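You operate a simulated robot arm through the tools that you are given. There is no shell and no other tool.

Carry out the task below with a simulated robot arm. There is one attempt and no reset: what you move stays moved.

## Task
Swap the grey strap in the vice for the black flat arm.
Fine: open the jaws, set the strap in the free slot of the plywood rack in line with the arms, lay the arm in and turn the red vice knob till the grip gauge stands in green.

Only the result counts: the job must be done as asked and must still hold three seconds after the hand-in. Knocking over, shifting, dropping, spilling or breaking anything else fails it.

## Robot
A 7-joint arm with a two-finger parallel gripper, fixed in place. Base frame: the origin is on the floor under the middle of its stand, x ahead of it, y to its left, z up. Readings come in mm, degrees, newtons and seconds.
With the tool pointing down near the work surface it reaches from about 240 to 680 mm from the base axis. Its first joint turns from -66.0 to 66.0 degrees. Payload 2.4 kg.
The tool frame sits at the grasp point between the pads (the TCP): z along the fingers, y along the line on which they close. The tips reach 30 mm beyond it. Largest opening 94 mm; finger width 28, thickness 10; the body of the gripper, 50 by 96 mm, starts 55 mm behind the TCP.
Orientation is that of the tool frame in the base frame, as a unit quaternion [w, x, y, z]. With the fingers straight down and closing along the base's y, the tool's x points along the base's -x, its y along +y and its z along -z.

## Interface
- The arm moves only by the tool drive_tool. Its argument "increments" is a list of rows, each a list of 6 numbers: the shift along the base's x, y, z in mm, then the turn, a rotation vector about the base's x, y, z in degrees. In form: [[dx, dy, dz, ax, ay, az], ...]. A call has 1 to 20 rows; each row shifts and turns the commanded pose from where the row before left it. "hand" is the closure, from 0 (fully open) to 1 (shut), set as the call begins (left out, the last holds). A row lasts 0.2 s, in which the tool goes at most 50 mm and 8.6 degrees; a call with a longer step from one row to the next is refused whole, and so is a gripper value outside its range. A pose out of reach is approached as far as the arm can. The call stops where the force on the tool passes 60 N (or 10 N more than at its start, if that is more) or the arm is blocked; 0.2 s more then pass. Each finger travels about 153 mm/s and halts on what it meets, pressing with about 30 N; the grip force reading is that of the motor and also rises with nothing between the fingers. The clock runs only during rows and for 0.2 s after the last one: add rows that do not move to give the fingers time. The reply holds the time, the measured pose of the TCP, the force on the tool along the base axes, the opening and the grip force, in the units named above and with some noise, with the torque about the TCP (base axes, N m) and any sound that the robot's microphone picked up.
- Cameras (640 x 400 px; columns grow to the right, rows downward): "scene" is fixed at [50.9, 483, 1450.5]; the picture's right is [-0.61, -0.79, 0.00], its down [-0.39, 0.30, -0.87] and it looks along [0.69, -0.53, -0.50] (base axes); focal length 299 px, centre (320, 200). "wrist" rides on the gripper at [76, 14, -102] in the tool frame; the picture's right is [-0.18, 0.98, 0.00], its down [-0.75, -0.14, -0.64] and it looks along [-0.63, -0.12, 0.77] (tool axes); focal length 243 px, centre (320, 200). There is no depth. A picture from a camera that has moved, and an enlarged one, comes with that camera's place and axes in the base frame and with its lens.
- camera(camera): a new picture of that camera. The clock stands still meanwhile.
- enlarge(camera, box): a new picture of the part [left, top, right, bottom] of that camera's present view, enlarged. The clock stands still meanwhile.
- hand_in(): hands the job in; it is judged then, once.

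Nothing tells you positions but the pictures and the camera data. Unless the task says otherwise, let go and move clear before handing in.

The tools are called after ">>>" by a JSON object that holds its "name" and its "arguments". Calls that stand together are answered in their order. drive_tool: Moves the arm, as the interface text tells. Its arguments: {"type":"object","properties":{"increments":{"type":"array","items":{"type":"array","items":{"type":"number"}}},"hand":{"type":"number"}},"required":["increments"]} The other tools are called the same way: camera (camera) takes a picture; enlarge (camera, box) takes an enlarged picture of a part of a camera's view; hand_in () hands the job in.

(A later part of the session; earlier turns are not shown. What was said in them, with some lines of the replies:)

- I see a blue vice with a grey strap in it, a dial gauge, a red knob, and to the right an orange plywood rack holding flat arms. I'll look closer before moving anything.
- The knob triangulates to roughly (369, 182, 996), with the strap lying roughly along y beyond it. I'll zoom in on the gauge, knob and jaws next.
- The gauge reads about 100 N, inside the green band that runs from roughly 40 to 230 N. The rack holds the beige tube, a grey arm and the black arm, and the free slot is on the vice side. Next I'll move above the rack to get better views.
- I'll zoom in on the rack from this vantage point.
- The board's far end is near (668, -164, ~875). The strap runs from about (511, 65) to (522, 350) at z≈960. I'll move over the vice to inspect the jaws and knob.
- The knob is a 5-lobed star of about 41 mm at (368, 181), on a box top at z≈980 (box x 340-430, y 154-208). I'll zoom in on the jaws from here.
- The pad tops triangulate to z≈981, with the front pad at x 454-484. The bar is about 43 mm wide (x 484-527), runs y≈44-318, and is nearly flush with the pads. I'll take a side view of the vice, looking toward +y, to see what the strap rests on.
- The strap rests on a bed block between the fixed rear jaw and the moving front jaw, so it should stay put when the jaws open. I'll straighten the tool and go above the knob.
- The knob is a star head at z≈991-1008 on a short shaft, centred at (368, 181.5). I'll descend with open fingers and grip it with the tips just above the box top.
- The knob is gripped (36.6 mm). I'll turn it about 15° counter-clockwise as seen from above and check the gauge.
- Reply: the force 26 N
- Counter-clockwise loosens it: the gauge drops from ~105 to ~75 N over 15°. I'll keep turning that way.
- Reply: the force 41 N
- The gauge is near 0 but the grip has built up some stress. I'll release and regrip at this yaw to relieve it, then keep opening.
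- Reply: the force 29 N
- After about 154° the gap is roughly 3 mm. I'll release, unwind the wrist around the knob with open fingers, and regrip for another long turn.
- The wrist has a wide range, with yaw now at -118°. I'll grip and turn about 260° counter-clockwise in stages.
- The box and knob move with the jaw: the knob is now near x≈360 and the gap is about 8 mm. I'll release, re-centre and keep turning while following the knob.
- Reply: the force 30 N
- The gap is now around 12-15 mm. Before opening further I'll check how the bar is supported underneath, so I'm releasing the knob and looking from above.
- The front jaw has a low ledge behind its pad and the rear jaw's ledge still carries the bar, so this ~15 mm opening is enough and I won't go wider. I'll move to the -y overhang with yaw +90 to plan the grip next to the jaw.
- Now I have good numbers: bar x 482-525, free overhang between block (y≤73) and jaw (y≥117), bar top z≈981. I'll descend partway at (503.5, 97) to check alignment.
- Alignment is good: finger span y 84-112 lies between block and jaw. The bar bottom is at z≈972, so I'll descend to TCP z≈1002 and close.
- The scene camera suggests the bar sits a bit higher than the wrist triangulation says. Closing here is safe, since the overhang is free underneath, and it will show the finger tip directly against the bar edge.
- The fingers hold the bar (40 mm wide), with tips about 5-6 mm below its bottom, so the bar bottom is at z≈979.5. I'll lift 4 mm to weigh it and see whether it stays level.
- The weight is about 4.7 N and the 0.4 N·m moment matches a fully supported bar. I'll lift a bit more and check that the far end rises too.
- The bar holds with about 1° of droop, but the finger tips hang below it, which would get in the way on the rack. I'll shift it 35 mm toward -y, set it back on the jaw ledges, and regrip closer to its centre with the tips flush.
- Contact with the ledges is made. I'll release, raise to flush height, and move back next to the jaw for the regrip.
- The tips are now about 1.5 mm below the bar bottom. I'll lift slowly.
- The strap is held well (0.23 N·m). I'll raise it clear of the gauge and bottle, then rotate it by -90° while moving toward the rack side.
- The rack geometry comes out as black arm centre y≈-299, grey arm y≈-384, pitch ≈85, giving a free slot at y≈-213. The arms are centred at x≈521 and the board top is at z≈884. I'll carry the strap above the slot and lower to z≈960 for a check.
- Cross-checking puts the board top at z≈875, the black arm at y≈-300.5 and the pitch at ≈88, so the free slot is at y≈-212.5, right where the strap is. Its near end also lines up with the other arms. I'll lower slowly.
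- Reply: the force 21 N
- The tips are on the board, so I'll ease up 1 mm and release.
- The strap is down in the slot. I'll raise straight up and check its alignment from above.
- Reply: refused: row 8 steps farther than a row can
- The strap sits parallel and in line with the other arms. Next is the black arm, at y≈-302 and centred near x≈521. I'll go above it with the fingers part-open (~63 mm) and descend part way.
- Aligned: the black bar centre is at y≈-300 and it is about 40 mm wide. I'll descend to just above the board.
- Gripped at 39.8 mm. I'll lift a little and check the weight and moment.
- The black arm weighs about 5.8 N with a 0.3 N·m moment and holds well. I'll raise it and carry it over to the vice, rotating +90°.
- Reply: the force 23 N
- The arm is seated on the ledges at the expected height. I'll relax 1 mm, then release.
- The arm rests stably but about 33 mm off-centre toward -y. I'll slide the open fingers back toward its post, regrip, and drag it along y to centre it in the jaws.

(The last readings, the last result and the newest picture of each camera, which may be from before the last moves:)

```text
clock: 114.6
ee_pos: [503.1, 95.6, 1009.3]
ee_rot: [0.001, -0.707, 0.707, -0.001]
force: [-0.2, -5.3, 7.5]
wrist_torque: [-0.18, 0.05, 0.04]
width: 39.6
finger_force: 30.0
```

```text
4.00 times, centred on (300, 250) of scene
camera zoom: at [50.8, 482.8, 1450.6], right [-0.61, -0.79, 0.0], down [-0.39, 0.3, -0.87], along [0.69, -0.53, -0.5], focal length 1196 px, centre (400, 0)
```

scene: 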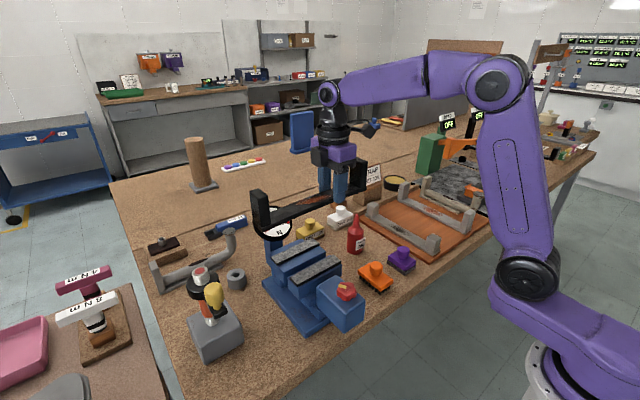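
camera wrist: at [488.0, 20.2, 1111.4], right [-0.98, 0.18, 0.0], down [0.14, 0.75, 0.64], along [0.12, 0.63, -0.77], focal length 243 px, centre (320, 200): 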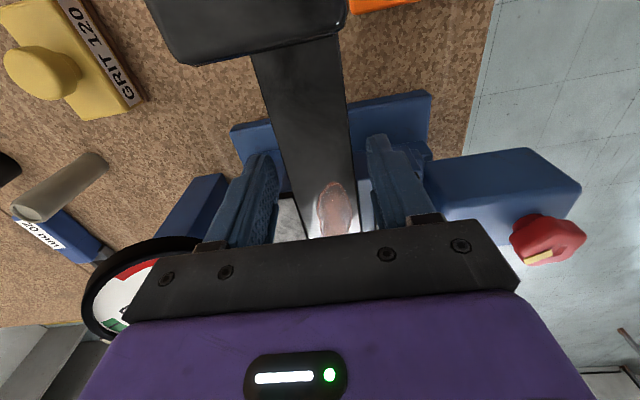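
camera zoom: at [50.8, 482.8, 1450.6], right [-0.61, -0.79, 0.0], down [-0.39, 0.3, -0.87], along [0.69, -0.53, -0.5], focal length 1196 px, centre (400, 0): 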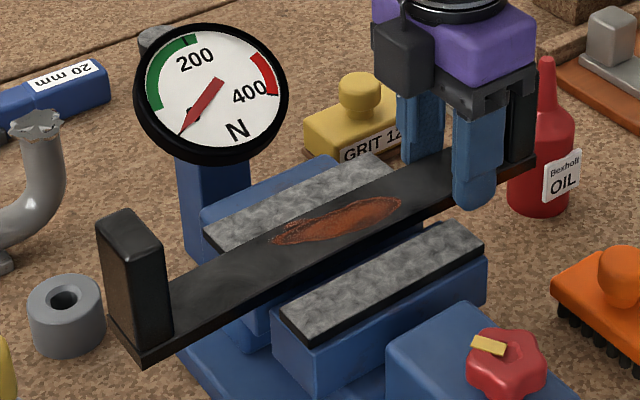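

The arm is centred just as the strap was. I'll release and raise, then look from above.

>>> {"name": "drive_tool", "arguments": {"increments": [[0, 0, 0, 0, 0, 0], [0, 0, 0, 0, 0, 0], [0, 0, 10, 0, 0, 0], [0, 0, 20, 0, 0, 0], [0, 0, 40, 0, 0, 0], [0, 0, 40, 0, 0, 0], [0, 0, 40, 0, 0, 0], [0, 0, 0, 0, 0, 0]], "hand": 0.35}}

>>> {"name": "camera", "arguments": {"camera": "wrist"}}

>>> {"name": "enlarge", "arguments": {"camera": "wrist", "box": [220, 40, 440, 220]}}

>>> {"name": "enlarge", "arguments": {"camera": "scene", "box": [230, 200, 370, 300]}}

```text
clock: 116.4
ee_pos: [502.6, 94.4, 1160.2]
ee_rot: [-0.001, -0.707, 0.707, 0.0]
force: [0.0, -0.4, -1.0]
wrist_torque: [-0.01, 0.0, 0.0]
width: 61.2
finger_force: 0.0
```

```text
taken
camera wrist: at [487.6, 19.6, 1262.3], right [-0.98, 0.18, 0.0], down [0.14, 0.75, 0.64], along [0.12, 0.63, -0.77], focal length 243 px, centre (320, 200)
```

wrist: 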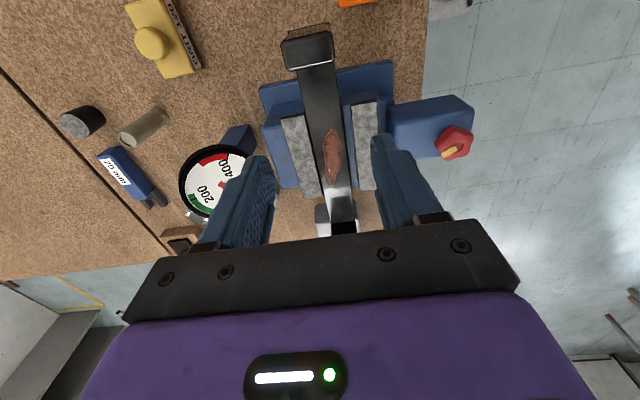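

```text
2.22 times, centred on (330, 130) of wrist
camera zoom: at [487.6, 19.6, 1262.3], right [-0.98, 0.18, 0.0], down [0.14, 0.75, 0.64], along [0.12, 0.63, -0.77], focal length 539 px, centre (298, 356)
```

zoom: 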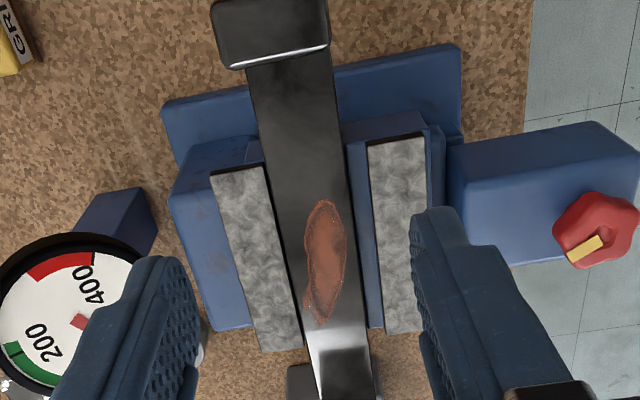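

```text
4.00 times, centred on (300, 250) of scene
camera zoom: at [50.9, 483.0, 1450.5], right [-0.61, -0.79, 0.0], down [-0.39, 0.3, -0.87], along [0.69, -0.53, -0.5], focal length 1196 px, centre (400, 0)
```

zoom: 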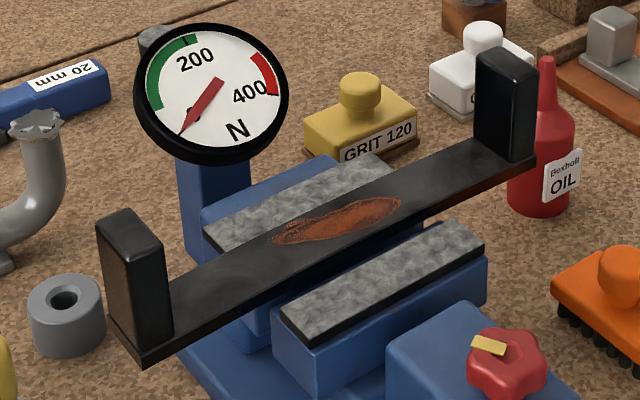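

The black arm is seated, parallel to and between the pads. Next I'll go back to the knob, looking first with yaw 0 to align over it.

>>> {"name": "drive_tool", "arguments": {"increments": [[-28, 17, -8, 0, 0, -8.5], [-28, 17, -8, 0, 0, -8.5], [-28, 17, -8, 0, 0, -8.5], [-28, 17, -8, 0, 0, -8.5], [-32, 18, -8, 0, 0, -8.5], [0, 0, 0, 0, 0, -8.5], [0, 0, 0, 0, 0, -8.5], [0, 0, 0, 0, 0, -8.5], [0, 0, 0, 0, 0, -8.5], [0, 0, 0, 0, 0, -8.5], [0, 0, 0, 0, 0, -5], [0, 0, 0, 0, 0, 0]], "hand": 0}}

>>> {"name": "camera", "arguments": {"camera": "wrist"}}

>>> {"name": "enlarge", "arguments": {"camera": "wrist", "box": [240, 40, 420, 190]}}

```text
clock: 119.0
ee_pos: [359.1, 181.9, 1119.4]
ee_rot: [0.0, 0.001, 1.0, 0.0]
force: [-0.4, 0.4, -0.8]
wrist_torque: [0.0, -0.05, 0.01]
width: 94.3
finger_force: 0.0
```

```text
taken
camera wrist: at [282.2, 196.7, 1221.5], right [0.19, 0.98, 0.0], down [0.75, -0.14, 0.64], along [0.63, -0.12, -0.77], focal length 243 px, centre (320, 200)
```

wrist: 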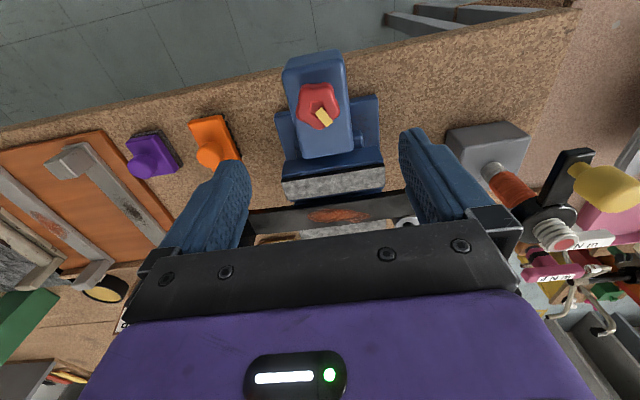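

```text
2.67 times, centred on (330, 115) of wrist
camera zoom: at [282.2, 196.7, 1221.5], right [0.19, 0.98, 0.0], down [0.75, -0.14, 0.64], along [0.63, -0.12, -0.77], focal length 647 px, centre (293, 427)
```

zoom: 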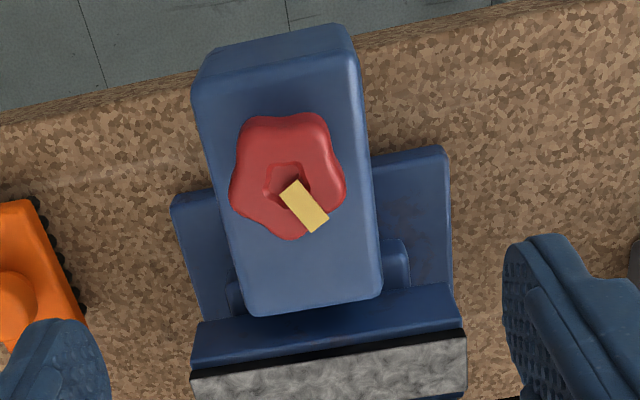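

>>> {"name": "drive_tool", "arguments": {"increments": [[-3, -1.5, -20, 0, 0, 8.5], [0, 0, -20, 0, 0, 8.5], [0, 0, -20, 0, 0, 8.5], [0, 0, -20, 0, 0, 8.5], [0, 0, 0, 0, 0, 8.5], [0, 0, 0, 0, 0, 8.5], [0, 0, 0, 0, 0, 8.5], [0, 0, 0, 0, 0, 8.5], [0, 0, 0, 0, 0, 8.5], [0, 0, 0, 0, 0, 8.5], [0, 0, 0, 0, 0, 8.5], [0, 0, 0, 0, 0, 8.5], [0, 0, 0, 0, 0, 8.5], [0, 0, 0, 0, 0, 8.5], [0, 0, 0, 0, 0, 8.5], [0, 0, 0, 0, 0, 8.5], [0, 0, 0, 0, 0, 8.5], [0, 0, 0, 0, 0, 8.5], [0, 0, 0, 0, 0, 4], [0, 0, 0, 0, 0, 0]]}}

>>> {"name": "camera", "arguments": {"camera": "wrist"}}

>>> {"name": "enlarge", "arguments": {"camera": "scene", "box": [290, 230, 390, 330]}}

```text
clock: 123.2
ee_pos: [356.1, 180.0, 1038.5]
ee_rot: [0.0, 0.98, -0.197, 0.0]
force: [0.3, 0.2, 0.4]
wrist_torque: [0.0, 0.0, -0.03]
width: 93.9
finger_force: 0.0
```

```text
taken
camera wrist: at [420.0, 138.5, 1141.5], right [-0.55, -0.83, 0.0], down [-0.64, 0.42, 0.64], along [-0.54, 0.35, -0.77], focal length 243 px, centre (320, 200)
```

wrist: 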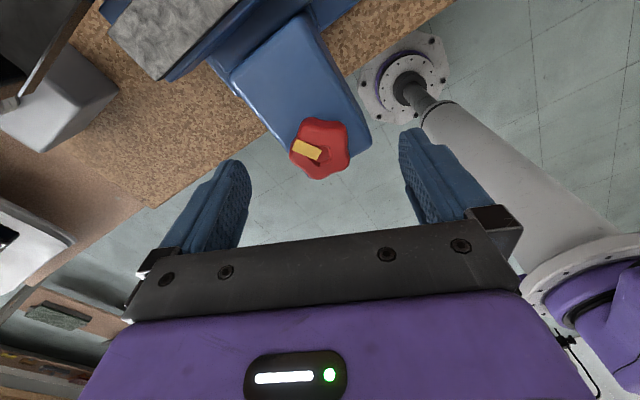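

```text
4.00 times, centred on (340, 280) of scene
camera zoom: at [50.9, 483.0, 1450.5], right [-0.61, -0.79, 0.0], down [-0.39, 0.3, -0.87], along [0.69, -0.53, -0.5], focal length 1196 px, centre (240, -120)
```

zoom: 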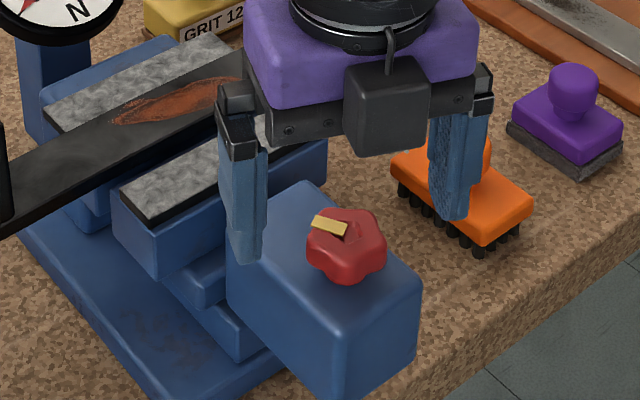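

>>> {"name": "drive_tool", "arguments": {"increments": [[0, 0, -10, 0, 0, 0], [0, 0, -10, 0, 0, 0], [0, 0, 0, 0, 0, 0]]}}

>>> {"name": "drive_tool", "arguments": {"increments": [[0, 0, 0, 0, 0, 0], [0, 0, 0, 0, 0, 0], [0, 0, 0, 0, 0, 0], [0.2, 0, 0, 0, 0, -6], [0.25, 0, 0, 0, 0, -8], [0.25, 0, 0, 0, 0, -8], [0.25, 0, 0, 0, 0, -8], [0.25, 0, 0, 0, 0, -8], [0.25, 0, 0, 0, 0, -8], [0.25, 0, 0, 0, 0, -8], [0.25, 0, 0, 0, 0, -8], [0.25, 0, 0, 0, 0, -8], [0.25, 0, 0, 0, 0, -8], [0.25, 0, 0, 0, 0, -8], [0.25, 0, 0, 0, 0, -8], [0.25, 0, 0, 0, 0, -8], [0, 0, 0, 0, 0, 0]], "hand": 1}}

>>> {"name": "enlarge", "arguments": {"camera": "scene", "box": [220, 198, 390, 330]}}

```text
clock: 124.0
ee_pos: [356.2, 180.2, 1018.0]
ee_rot: [0.0, 0.98, -0.199, 0.0]
force: [-0.6, 0.0, 0.4]
wrist_torque: [-0.02, 0.03, 0.01]
width: 94.2
finger_force: 0.1
```

```text
clock: 127.6
ee_pos: [359.9, 180.7, 1019.9]
ee_rot: [0.003, -0.461, 0.887, 0.0]
force: [25.5, 4.2, -8.6]
wrist_torque: [-0.57, 0.26, 0.0]
width: 36.1
finger_force: 45.2
```

```text
3.03 times, centred on (305, 264) of scene
camera zoom: at [51.8, 483.2, 1450.4], right [-0.61, -0.79, 0.0], down [-0.39, 0.3, -0.87], along [0.69, -0.53, -0.5], focal length 906 px, centre (366, 6)
```

zoom: 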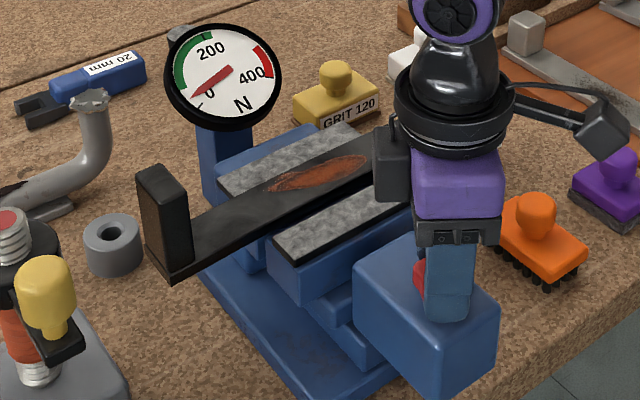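

>>> {"name": "drive_tool", "arguments": {"increments": [[1.5, 0, 0, 0, 0, -4], [1.0, 0, 0, 0, 0, -8], [0.6, 0, 0, 0, 0, -8], [0.3, 0, 0, 0, 0, -8], [0.3, 0, 0, 0, 0, -8], [0.3, 0, 0, 0, 0, -8], [0.3, 0, 0, 0, 0, -8], [0.3, 0, 0, 0, 0, -8], [0, 0, 0, 0, 0, 0]]}}

>>> {"name": "enlarge", "arguments": {"camera": "scene", "box": [220, 198, 390, 330]}}

>>> {"name": "camera", "arguments": {"camera": "wrist"}}

```text
clock: 129.6
ee_pos: [363.2, 179.9, 1019.3]
ee_rot: [0.0, 0.045, 0.999, 0.0]
force: [13.4, -13.0, 7.7]
wrist_torque: [-0.23, -0.94, -0.02]
width: 36.2
finger_force: 44.9
```

```text
3.03 times, centred on (305, 264) of scene
camera zoom: at [51.2, 482.5, 1450.7], right [-0.61, -0.79, 0.0], down [-0.39, 0.3, -0.87], along [0.69, -0.53, -0.5], focal length 906 px, centre (366, 6)
```

zoom: 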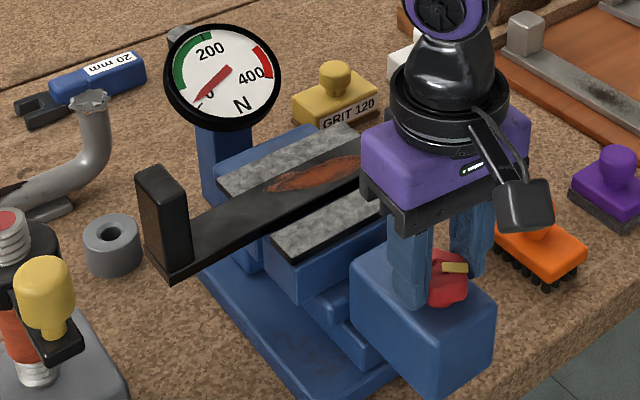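

```text
taken
camera wrist: at [288.4, 201.3, 1121.7], right [0.27, 0.96, 0.0], down [0.74, -0.21, 0.64], along [0.62, -0.17, -0.77], focal length 243 px, centre (320, 200)
```

wrist: 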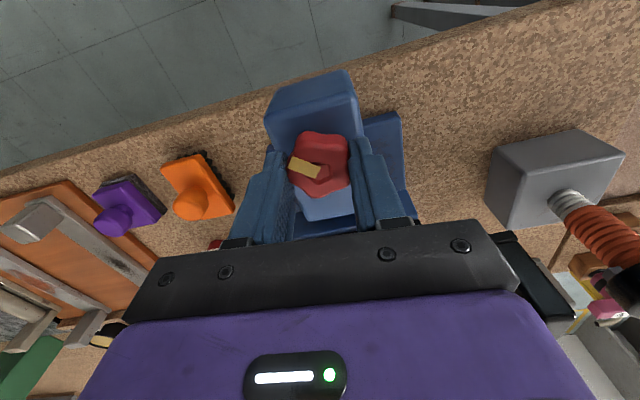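

>>> {"name": "drive_tool", "arguments": {"increments": [[0.3, 0, 0, 0, 0, -8], [0.3, 0, 0, 0, 0, -8], [0.3, 0, 0, 0, 0, -8], [0.3, 0, 0, 0, 0, -8], [0.3, 0, 0, 0, 0, -8], [0.3, 0, 0, 0, 0, -8], [0.3, 0, 0, 0, 0, -8], [0.3, 0, 0, 0, 0, -8], [0.3, 0, 0, 0, 0, -8], [0.3, 0, 0, 0, 0, -8], [0.3, 0, 0, 0, 0, -8], [0, 0, 0, 0, 0, 0]]}}

>>> {"name": "enlarge", "arguments": {"camera": "scene", "box": [220, 198, 390, 330]}}

>>> {"name": "enlarge", "arguments": {"camera": "scene", "box": [275, 235, 335, 285]}}

```text
clock: 132.2
ee_pos: [366.5, 179.0, 1018.2]
ee_rot: [0.0, 0.726, 0.688, -0.001]
force: [0.7, -25.5, 24.7]
wrist_torque: [-0.51, 0.01, -0.02]
width: 36.6
finger_force: 44.6
```

```text
3.03 times, centred on (305, 264) of scene
camera zoom: at [50.6, 482.1, 1450.9], right [-0.61, -0.79, 0.0], down [-0.39, 0.3, -0.87], along [0.69, -0.53, -0.5], focal length 906 px, centre (366, 6)
```

zoom: 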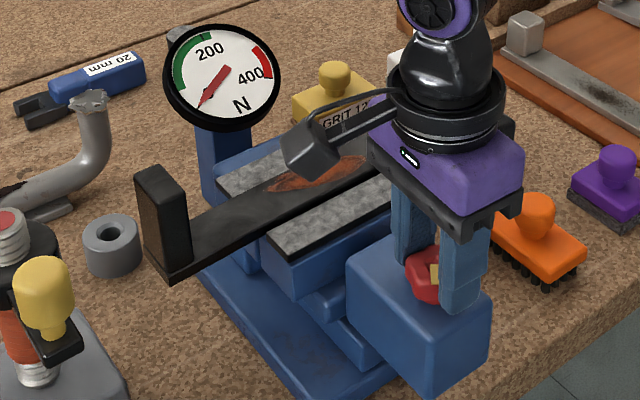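

```text
8.00 times, centred on (305, 260) of scene
camera zoom: at [50.6, 482.1, 1450.9], right [-0.61, -0.79, 0.0], down [-0.39, 0.3, -0.87], along [0.69, -0.53, -0.5], focal length 2391 px, centre (440, -280)
```

zoom: 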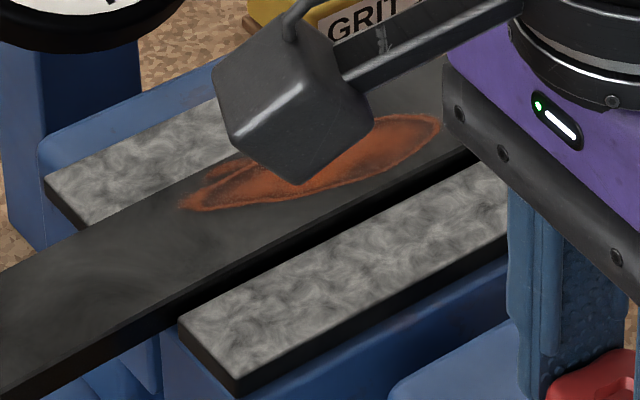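

About 250° of the ~394° is back and the gap is small. I'll release, unwind and regrip for the final tightening.

>>> {"name": "drive_tool", "arguments": {"increments": [[0, 0, 0, 0, 0, 0], [0, 0, 0, 0, 0, 0], [0, 0, 2, 0, 0, 8], [0, 0, 0, 0, 0, 8], [0, 0, 0, 0, 0, 8], [0, 0, 0, 0, 0, 8], [0, 0, 0, 0, 0, 8], [0, 0, 0, 0, 0, 8], [0, 0, 0, 0, 0, 8], [0, 0, 0, 0, 0, 8], [0, 0, 0, 0, 0, 8], [0, 0, 0, 0, 0, 8], [0, 0, 0, 0, 0, 8], [0, 0, 0, 0, 0, 5], [0, 0, 0, 0, 0, 0]], "hand": 0}}

>>> {"name": "camera", "arguments": {"camera": "wrist"}}

>>> {"name": "enlarge", "arguments": {"camera": "scene", "box": [220, 198, 390, 330]}}

```text
clock: 135.4
ee_pos: [365.4, 181.2, 1021.5]
ee_rot: [0.0, 0.0, 1.0, 0.0]
force: [-0.6, 0.5, 0.1]
wrist_torque: [0.0, -0.01, 0.0]
width: 93.8
finger_force: 0.1
```

```text
taken
camera wrist: at [289.6, 195.0, 1123.6], right [0.18, 0.98, 0.0], down [0.75, -0.14, 0.64], along [0.63, -0.12, -0.77], focal length 243 px, centre (320, 200)
```

wrist: 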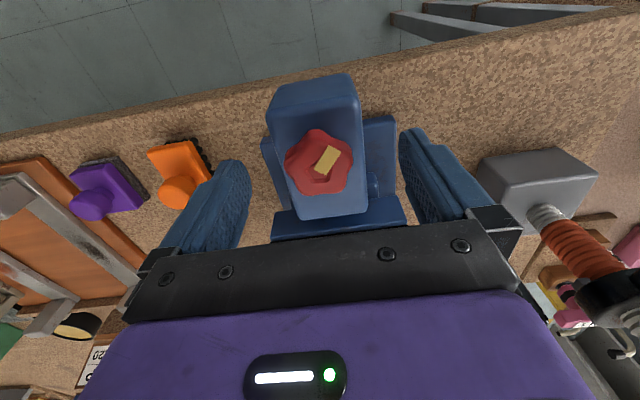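

```text
3.03 times, centred on (305, 264) of scene
camera zoom: at [50.9, 483.0, 1450.5], right [-0.61, -0.79, 0.0], down [-0.39, 0.3, -0.87], along [0.69, -0.53, -0.5], focal length 906 px, centre (366, 6)
```

zoom: 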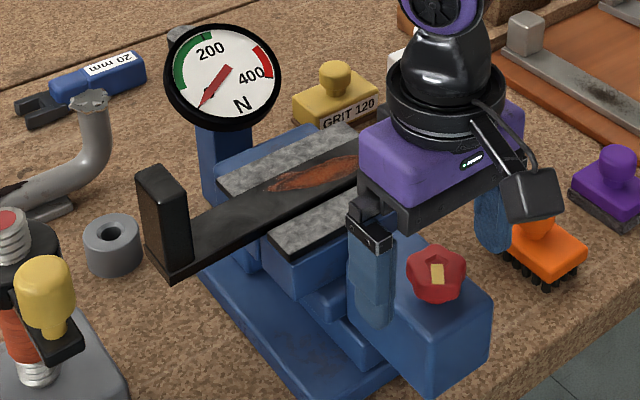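

>>> {"name": "drive_tool", "arguments": {"increments": [[-0.7, -0.5, 0, 0, 0, 8.2], [0, 0, 0, 0, 0, 8.2], [0, 0, 0, 0, 0, 8.2], [0, 0, 0, 0, 0, 8.2], [0, 0, 0, 0, 0, 8.2], [0, 0, 0, 0, 0, 8.2], [0, 0, 0, 0, 0, 8.2], [0, 0, 0, 0, 0, 8.2], [0, 0, 0, 0, 0, 8.2], [0, 0, 0, 0, 0, 8.2], [0, 0, 0, 0, 0, 8.2], [0, 0, 0, 0, 0, 8.2], [0, 0, 0, 0, 0, 8.2], [0, 0, 0, 0, 0, 8.2], [0, 0, 0, 0, 0, 8.2], [0, 0, -2, 0, 0, 0], [0, 0, 0, 0, 0, 0]]}}

>>> {"name": "drive_tool", "arguments": {"increments": [[0, 0, 0, 0, 0, 0], [0, 0, 0, 0, 0, 0], [0, 0, 0, 0, 0, 0], [0.2, 0, 0, 0, 0, -6], [0.25, 0, 0, 0, 0, -8], [0.25, 0, 0, 0, 0, -8], [0.25, 0, 0, 0, 0, -8], [0.25, 0, 0, 0, 0, -8], [0.25, 0, 0, 0, 0, -8], [0.25, 0, 0, 0, 0, -8], [0.25, 0, 0, 0, 0, -8], [0, 0, 0, 0, 0, 0]], "hand": 1}}

>>> {"name": "enlarge", "arguments": {"camera": "scene", "box": [220, 198, 390, 330]}}

>>> {"name": "enlarge", "arguments": {"camera": "scene", "box": [275, 235, 335, 285]}}

```text
clock: 139.0
ee_pos: [366.0, 180.1, 1018.0]
ee_rot: [0.0, 0.879, -0.476, 0.0]
force: [1.2, -0.5, -0.6]
wrist_torque: [0.0, 0.04, -0.01]
width: 94.0
finger_force: 0.2
```

```text
clock: 141.6
ee_pos: [369.1, 179.5, 1018.4]
ee_rot: [0.001, -0.506, 0.863, 0.0]
force: [17.7, 1.8, -7.6]
wrist_torque: [-0.73, 0.04, 0.0]
width: 36.3
finger_force: 45.1
```

```text
3.03 times, centred on (305, 264) of scene
camera zoom: at [51.6, 483.1, 1450.5], right [-0.61, -0.79, 0.0], down [-0.39, 0.3, -0.87], along [0.69, -0.53, -0.5], focal length 906 px, centre (366, 6)
```

zoom: 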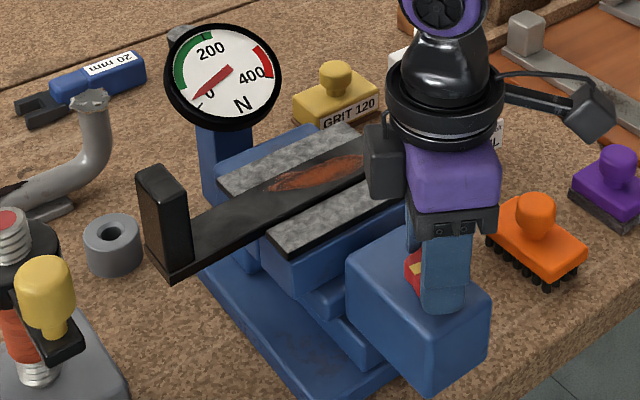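

```text
8.00 times, centred on (305, 260) of scene
camera zoom: at [51.6, 483.1, 1450.5], right [-0.61, -0.79, 0.0], down [-0.39, 0.3, -0.87], along [0.69, -0.53, -0.5], focal length 2391 px, centre (440, -280)
```

zoom: 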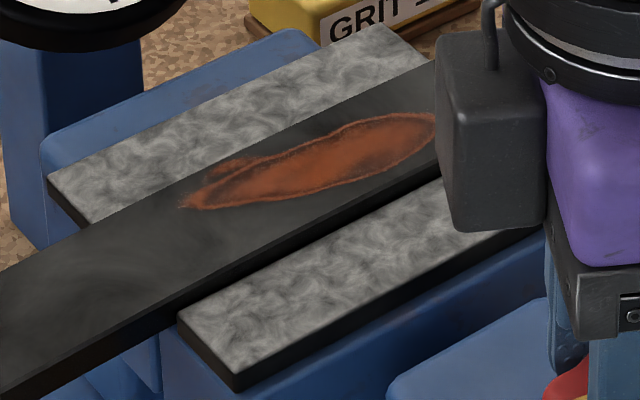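

>>> {"name": "drive_tool", "arguments": {"increments": [[0.5, 0, 0, 0, 0, -8], [0.3, 0, 0, 0, 0, -8], [0.3, 0, 0, 0, 0, -8], [0.3, 0, 0, 0, 0, -8], [0, 0, 0, 0, 0, 0]]}}

>>> {"name": "enlarge", "arguments": {"camera": "scene", "box": [245, 198, 301, 242]}}

>>> {"name": "enlarge", "arguments": {"camera": "scene", "box": [275, 235, 335, 285]}}

```text
clock: 142.8
ee_pos: [369.9, 180.3, 1020.1]
ee_rot: [0.001, -0.249, 0.968, 0.0]
force: [20.9, -2.9, -6.1]
wrist_torque: [-0.49, 0.01, 0.01]
width: 36.0
finger_force: 45.4
```

```text
9.09 times, centred on (273, 220) of scene
camera zoom: at [51.6, 482.9, 1450.5], right [-0.61, -0.79, 0.0], down [-0.39, 0.3, -0.87], along [0.69, -0.53, -0.5], focal length 2717 px, centre (747, 18)
```

zoom: 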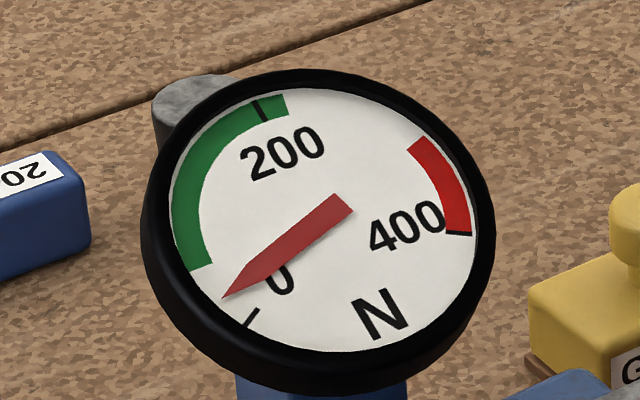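

```text
8.00 times, centred on (305, 260) of scene
camera zoom: at [51.6, 482.9, 1450.5], right [-0.61, -0.79, 0.0], down [-0.39, 0.3, -0.87], along [0.69, -0.53, -0.5], focal length 2391 px, centre (440, -280)
```

zoom: 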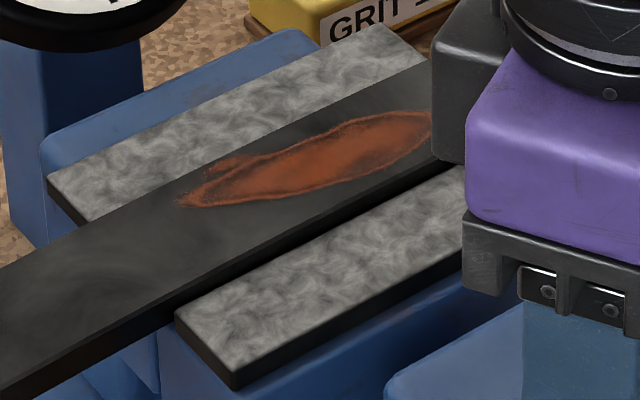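

>>> {"name": "drive_tool", "arguments": {"increments": [[1.2, 0, -0.5, 0, 0, -8], [0.8, 0, 0, 0, 0, -8], [0.3, 0, 0, 0, 0, -8], [0, 0, 0, 0, 0, 0]]}}

>>> {"name": "enlarge", "arguments": {"camera": "scene", "box": [245, 198, 301, 242]}}

>>> {"name": "enlarge", "arguments": {"camera": "scene", "box": [275, 235, 335, 285]}}

```text
clock: 143.8
ee_pos: [370.4, 180.2, 1018.8]
ee_rot: [-0.001, -0.042, 0.999, 0.0]
force: [-0.8, -7.4, 29.6]
wrist_torque: [-0.27, 0.04, -0.05]
width: 36.4
finger_force: 45.1
```

```text
9.09 times, centred on (273, 220) of scene
camera zoom: at [50.5, 482.6, 1450.7], right [-0.61, -0.79, 0.0], down [-0.39, 0.3, -0.87], along [0.69, -0.53, -0.5], focal length 2717 px, centre (747, 18)
```

zoom: 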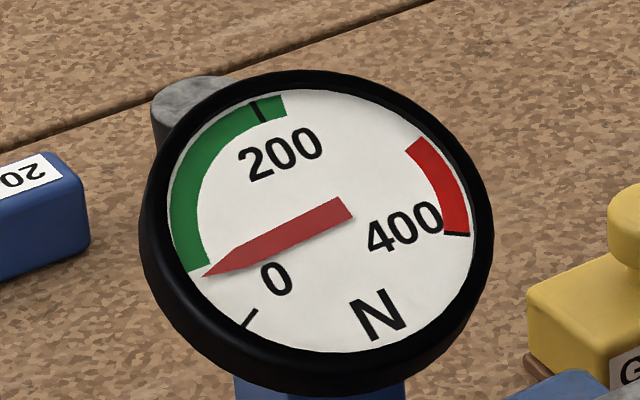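

```text
8.00 times, centred on (305, 260) of scene
camera zoom: at [50.5, 482.6, 1450.7], right [-0.61, -0.79, 0.0], down [-0.39, 0.3, -0.87], along [0.69, -0.53, -0.5], focal length 2391 px, centre (440, -280)
```

zoom: 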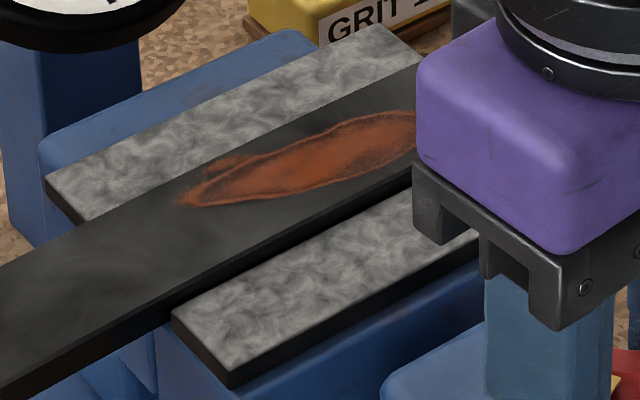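

The jaw has touched the arm and the gauge reads about 35 N. I'll keep tightening in small steps.

>>> {"name": "drive_tool", "arguments": {"increments": [[0.1, 0, 0.5, 0, 0, -8], [0.1, 0, 0, 0, 0, -8], [0.1, 0, 0, 0, 0, -8], [0, 0, 0, 0, 0, 0]]}}

>>> {"name": "enlarge", "arguments": {"camera": "scene", "box": [245, 198, 301, 242]}}

```text
clock: 144.8
ee_pos: [370.9, 180.3, 1018.5]
ee_rot: [-0.001, 0.166, 0.986, -0.001]
force: [-9.2, -5.8, 21.9]
wrist_torque: [-0.31, -0.12, 0.01]
width: 36.1
finger_force: 45.0
```

```text
9.09 times, centred on (273, 220) of scene
camera zoom: at [50.4, 482.7, 1450.7], right [-0.61, -0.79, 0.0], down [-0.39, 0.3, -0.87], along [0.69, -0.53, -0.5], focal length 2717 px, centre (747, 18)
```

zoom: 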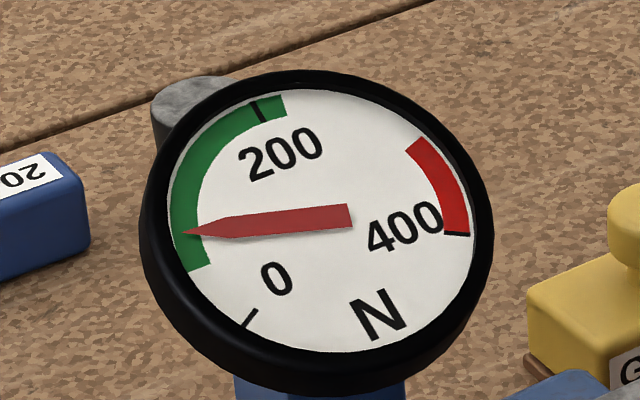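

>>> {"name": "drive_tool", "arguments": {"increments": [[-0.3, 0, 0.5, 0, 0, -8], [0, 0, 0, 0, 0, -8], [0, 0, 0, 0, 0, -8], [0, 0, 0, 0, 0, -6], [0, 0, 0, 0, 0, 0]]}}

>>> {"name": "enlarge", "arguments": {"camera": "scene", "box": [245, 198, 301, 242]}}

```text
clock: 146.0
ee_pos: [371.0, 180.3, 1019.4]
ee_rot: [-0.001, 0.416, 0.909, -0.002]
force: [-8.3, -8.1, -10.6]
wrist_torque: [0.14, -0.59, 0.03]
width: 36.0
finger_force: 44.9
```

```text
9.09 times, centred on (273, 220) of scene
camera zoom: at [50.8, 482.8, 1450.6], right [-0.61, -0.79, 0.0], down [-0.39, 0.3, -0.87], along [0.69, -0.53, -0.5], focal length 2717 px, centre (747, 18)
```

zoom: 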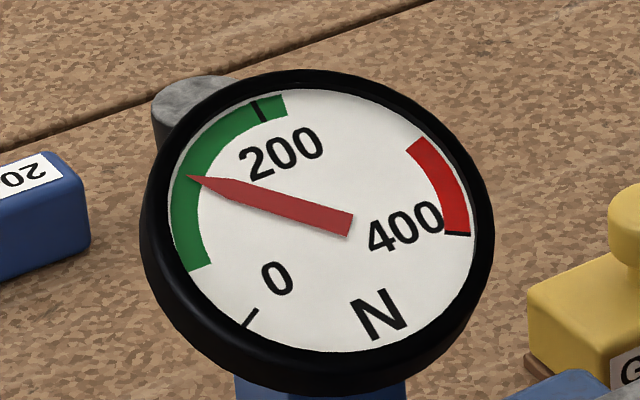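

The gauge reads about 125 N, mid-green. I'll release the knob and check that it stays there.

>>> {"name": "drive_tool", "arguments": {"increments": [[0, 0, 0, 0, 0, 0], [0, 0, 0, 0, 0, 0], [0, 0, 0, 0, 0, 0]], "hand": 0}}

>>> {"name": "enlarge", "arguments": {"camera": "scene", "box": [245, 198, 301, 242]}}

>>> {"name": "enlarge", "arguments": {"camera": "scene", "box": [220, 198, 390, 330]}}

```text
clock: 146.8
ee_pos: [371.6, 181.0, 1019.4]
ee_rot: [0.001, 0.414, 0.91, 0.0]
force: [0.3, -1.1, 1.5]
wrist_torque: [-0.03, 0.02, 0.0]
width: 94.0
finger_force: 0.0
```

```text
9.09 times, centred on (273, 220) of scene
camera zoom: at [50.9, 483.0, 1450.5], right [-0.61, -0.79, 0.0], down [-0.39, 0.3, -0.87], along [0.69, -0.53, -0.5], focal length 2717 px, centre (747, 18)
```

zoom: 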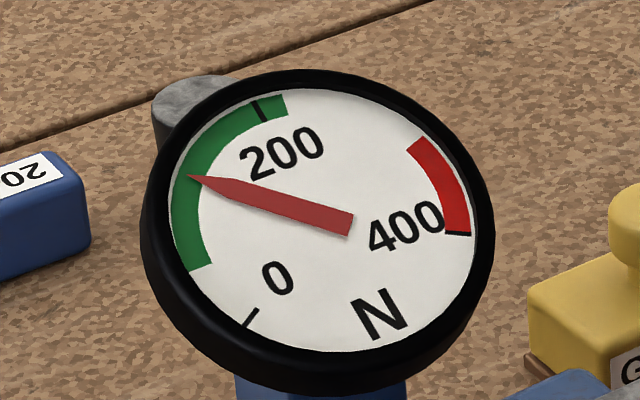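

```text
3.03 times, centred on (305, 264) of scene
camera zoom: at [50.9, 483.0, 1450.5], right [-0.61, -0.79, 0.0], down [-0.39, 0.3, -0.87], along [0.69, -0.53, -0.5], focal length 906 px, centre (366, 6)
```

zoom: 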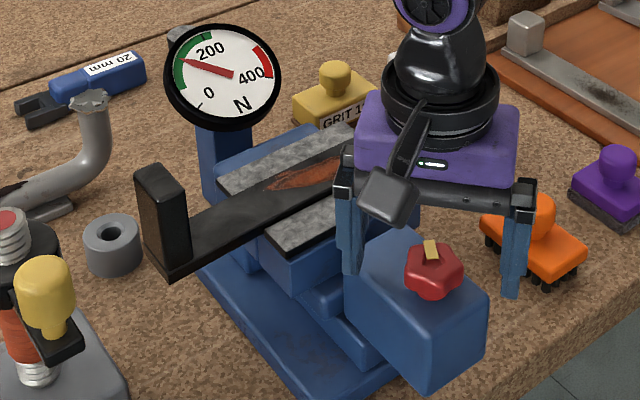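

The gauge holds steady in green with the hand off. I'll raise clear and inspect the final state of the vice and rack.

>>> {"name": "drive_tool", "arguments": {"increments": [[0, 0, 30, 0, 0, 0], [0, 0, 40, 0, 0, 0], [0, 0, 40, 0, 0, 6.5], [0, 0, 40, 0, 0, 8.5], [0, 0, 20, 0, 0, 8.5], [0, 0, 0, 0, 0, 8.5], [0, 0, 0, 0, 0, 8.5], [0, 0, 0, 0, 0, 8.5], [0, -40, 0, 0, 0, 0], [0, -40, 0, 0, 0, 0], [0, -40, 0, 0, 0, 0], [0, -40, 0, 0, 0, 0], [0, -40, 0, 0, 0, 0], [0, -40, 0, 0, 0, 0], [0, -30, 0, 0, 0, 0], [0, 0, 0, 0, 0, 0]]}}

>>> {"name": "camera", "arguments": {"camera": "scene"}}

>>> {"name": "camera", "arguments": {"camera": "wrist"}}

>>> {"name": "enlarge", "arguments": {"camera": "scene", "box": [220, 198, 390, 330]}}

>>> {"name": "enlarge", "arguments": {"camera": "scene", "box": [360, 160, 500, 270]}}

```text
clock: 150.2
ee_pos: [371.7, -90.3, 1188.9]
ee_rot: [-0.001, 0.0, 1.0, 0.0]
force: [-0.1, 0.4, -1.1]
wrist_torque: [0.01, 0.03, 0.01]
width: 93.9
finger_force: 0.1
```

```text
taken
```

scene: 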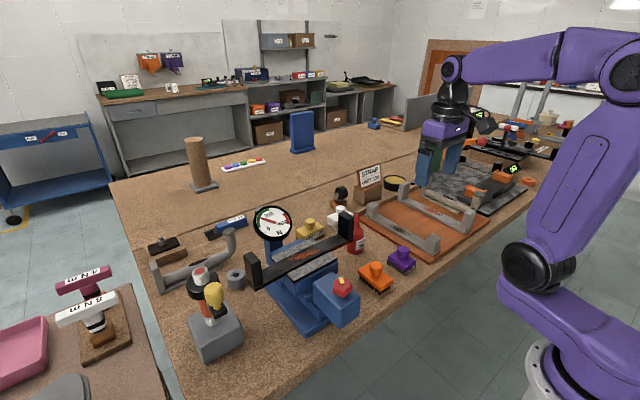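

```text
taken
camera wrist: at [294.4, -76.3, 1292.3], right [0.18, 0.98, 0.0], down [0.75, -0.14, 0.64], along [0.63, -0.12, -0.77], focal length 243 px, centre (320, 200)
```

wrist: 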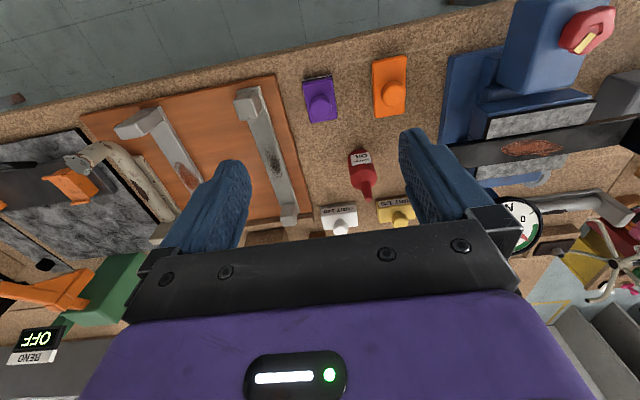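

```text
3.03 times, centred on (305, 264) of scene
camera zoom: at [50.9, 482.9, 1450.5], right [-0.61, -0.79, 0.0], down [-0.39, 0.3, -0.87], along [0.69, -0.53, -0.5], focal length 906 px, centre (366, 6)
```

zoom: 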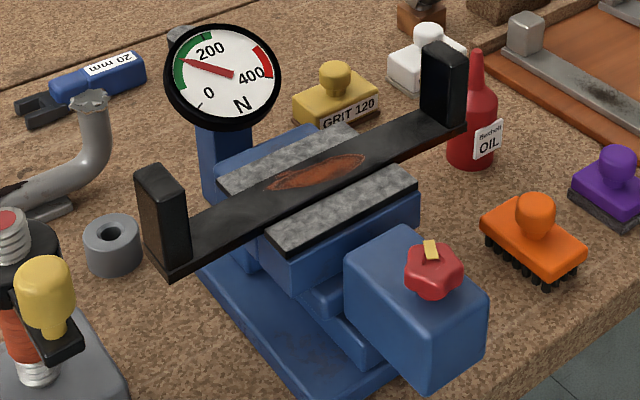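

```text
3.64 times, centred on (430, 215) of scene
camera zoom: at [50.9, 482.9, 1450.5], right [-0.61, -0.79, 0.0], down [-0.39, 0.3, -0.87], along [0.69, -0.53, -0.5], focal length 1087 px, centre (-80, 146)
```

zoom: 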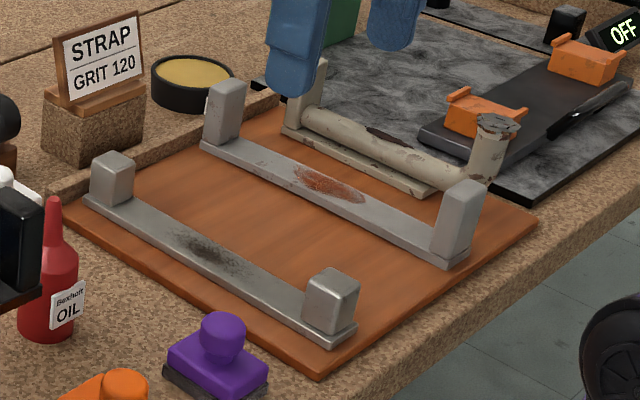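

>>> {"name": "enlarge", "arguments": {"camera": "scene", "box": [275, 225, 345, 285]}}

>>> {"name": "enlarge", "arguments": {"camera": "scene", "box": [245, 198, 301, 242]}}

>>> {"name": "enlarge", "arguments": {"camera": "wrist", "box": [70, 60, 330, 240]}}

```text
6.67 times, centred on (310, 255) of scene
camera zoom: at [50.9, 482.9, 1450.5], right [-0.61, -0.79, 0.0], down [-0.39, 0.3, -0.87], along [0.69, -0.53, -0.5], focal length 1992 px, centre (387, -167)
```

zoom: 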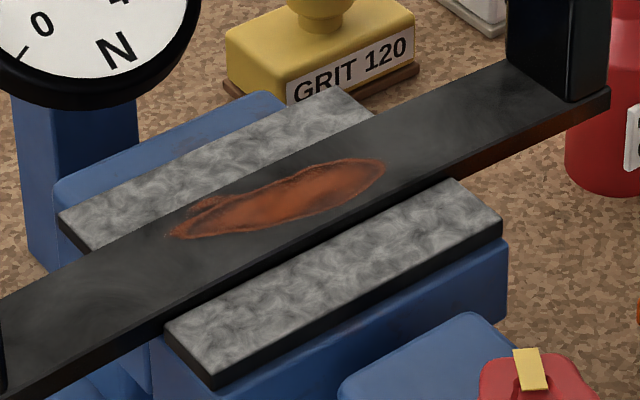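

```text
9.09 times, centred on (273, 220) of scene
camera zoom: at [50.9, 482.9, 1450.5], right [-0.61, -0.79, 0.0], down [-0.39, 0.3, -0.87], along [0.69, -0.53, -0.5], focal length 2717 px, centre (747, 18)
```

zoom: 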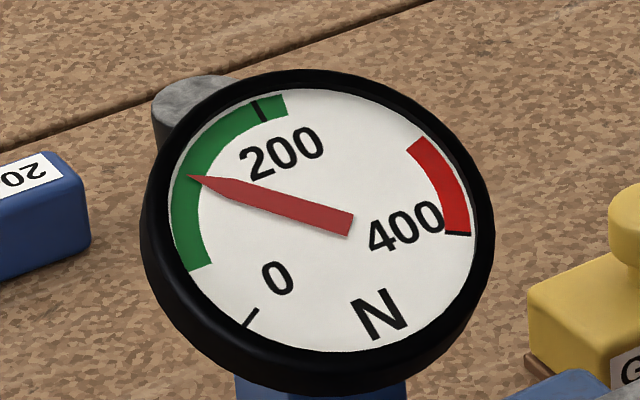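

```text
2.22 times, centred on (200, 150) of wrist
camera zoom: at [294.4, -76.3, 1292.3], right [0.18, 0.98, 0.0], down [0.75, -0.14, 0.64], along [0.63, -0.12, -0.77], focal length 539 px, centre (587, 311)
```

zoom: 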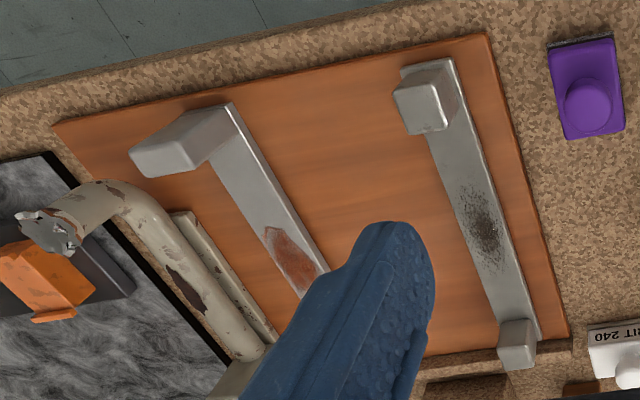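

The black arm is clamped between the pads with the gauge steady at about 125 N in green. The strap lies in the free rack slot, parallel and in line with the arms. The hand is open and clear and nothing else looks moved, so I'm handing in.

>>> {"name": "hand_in", "arguments": {}}

```text
The job is handed in.
```

The swap is done and handed in; the result of the judging has not come back yet.

- **Vice:** the black flat arm is clamped between the jaw pads, centred where the strap was. The grip gauge reads about 125 N, in the green. It kept that reading after I let go of the knob and moved away.
- **Strap:** the grey strap lies in the free slot of the plywood rack, parallel to the arms with its ends in line. By my measurements it is within about 3 mm of even spacing.
- **Surroundings:** nothing else looks shifted in the last pictures, and the hand is open and clear of the work.
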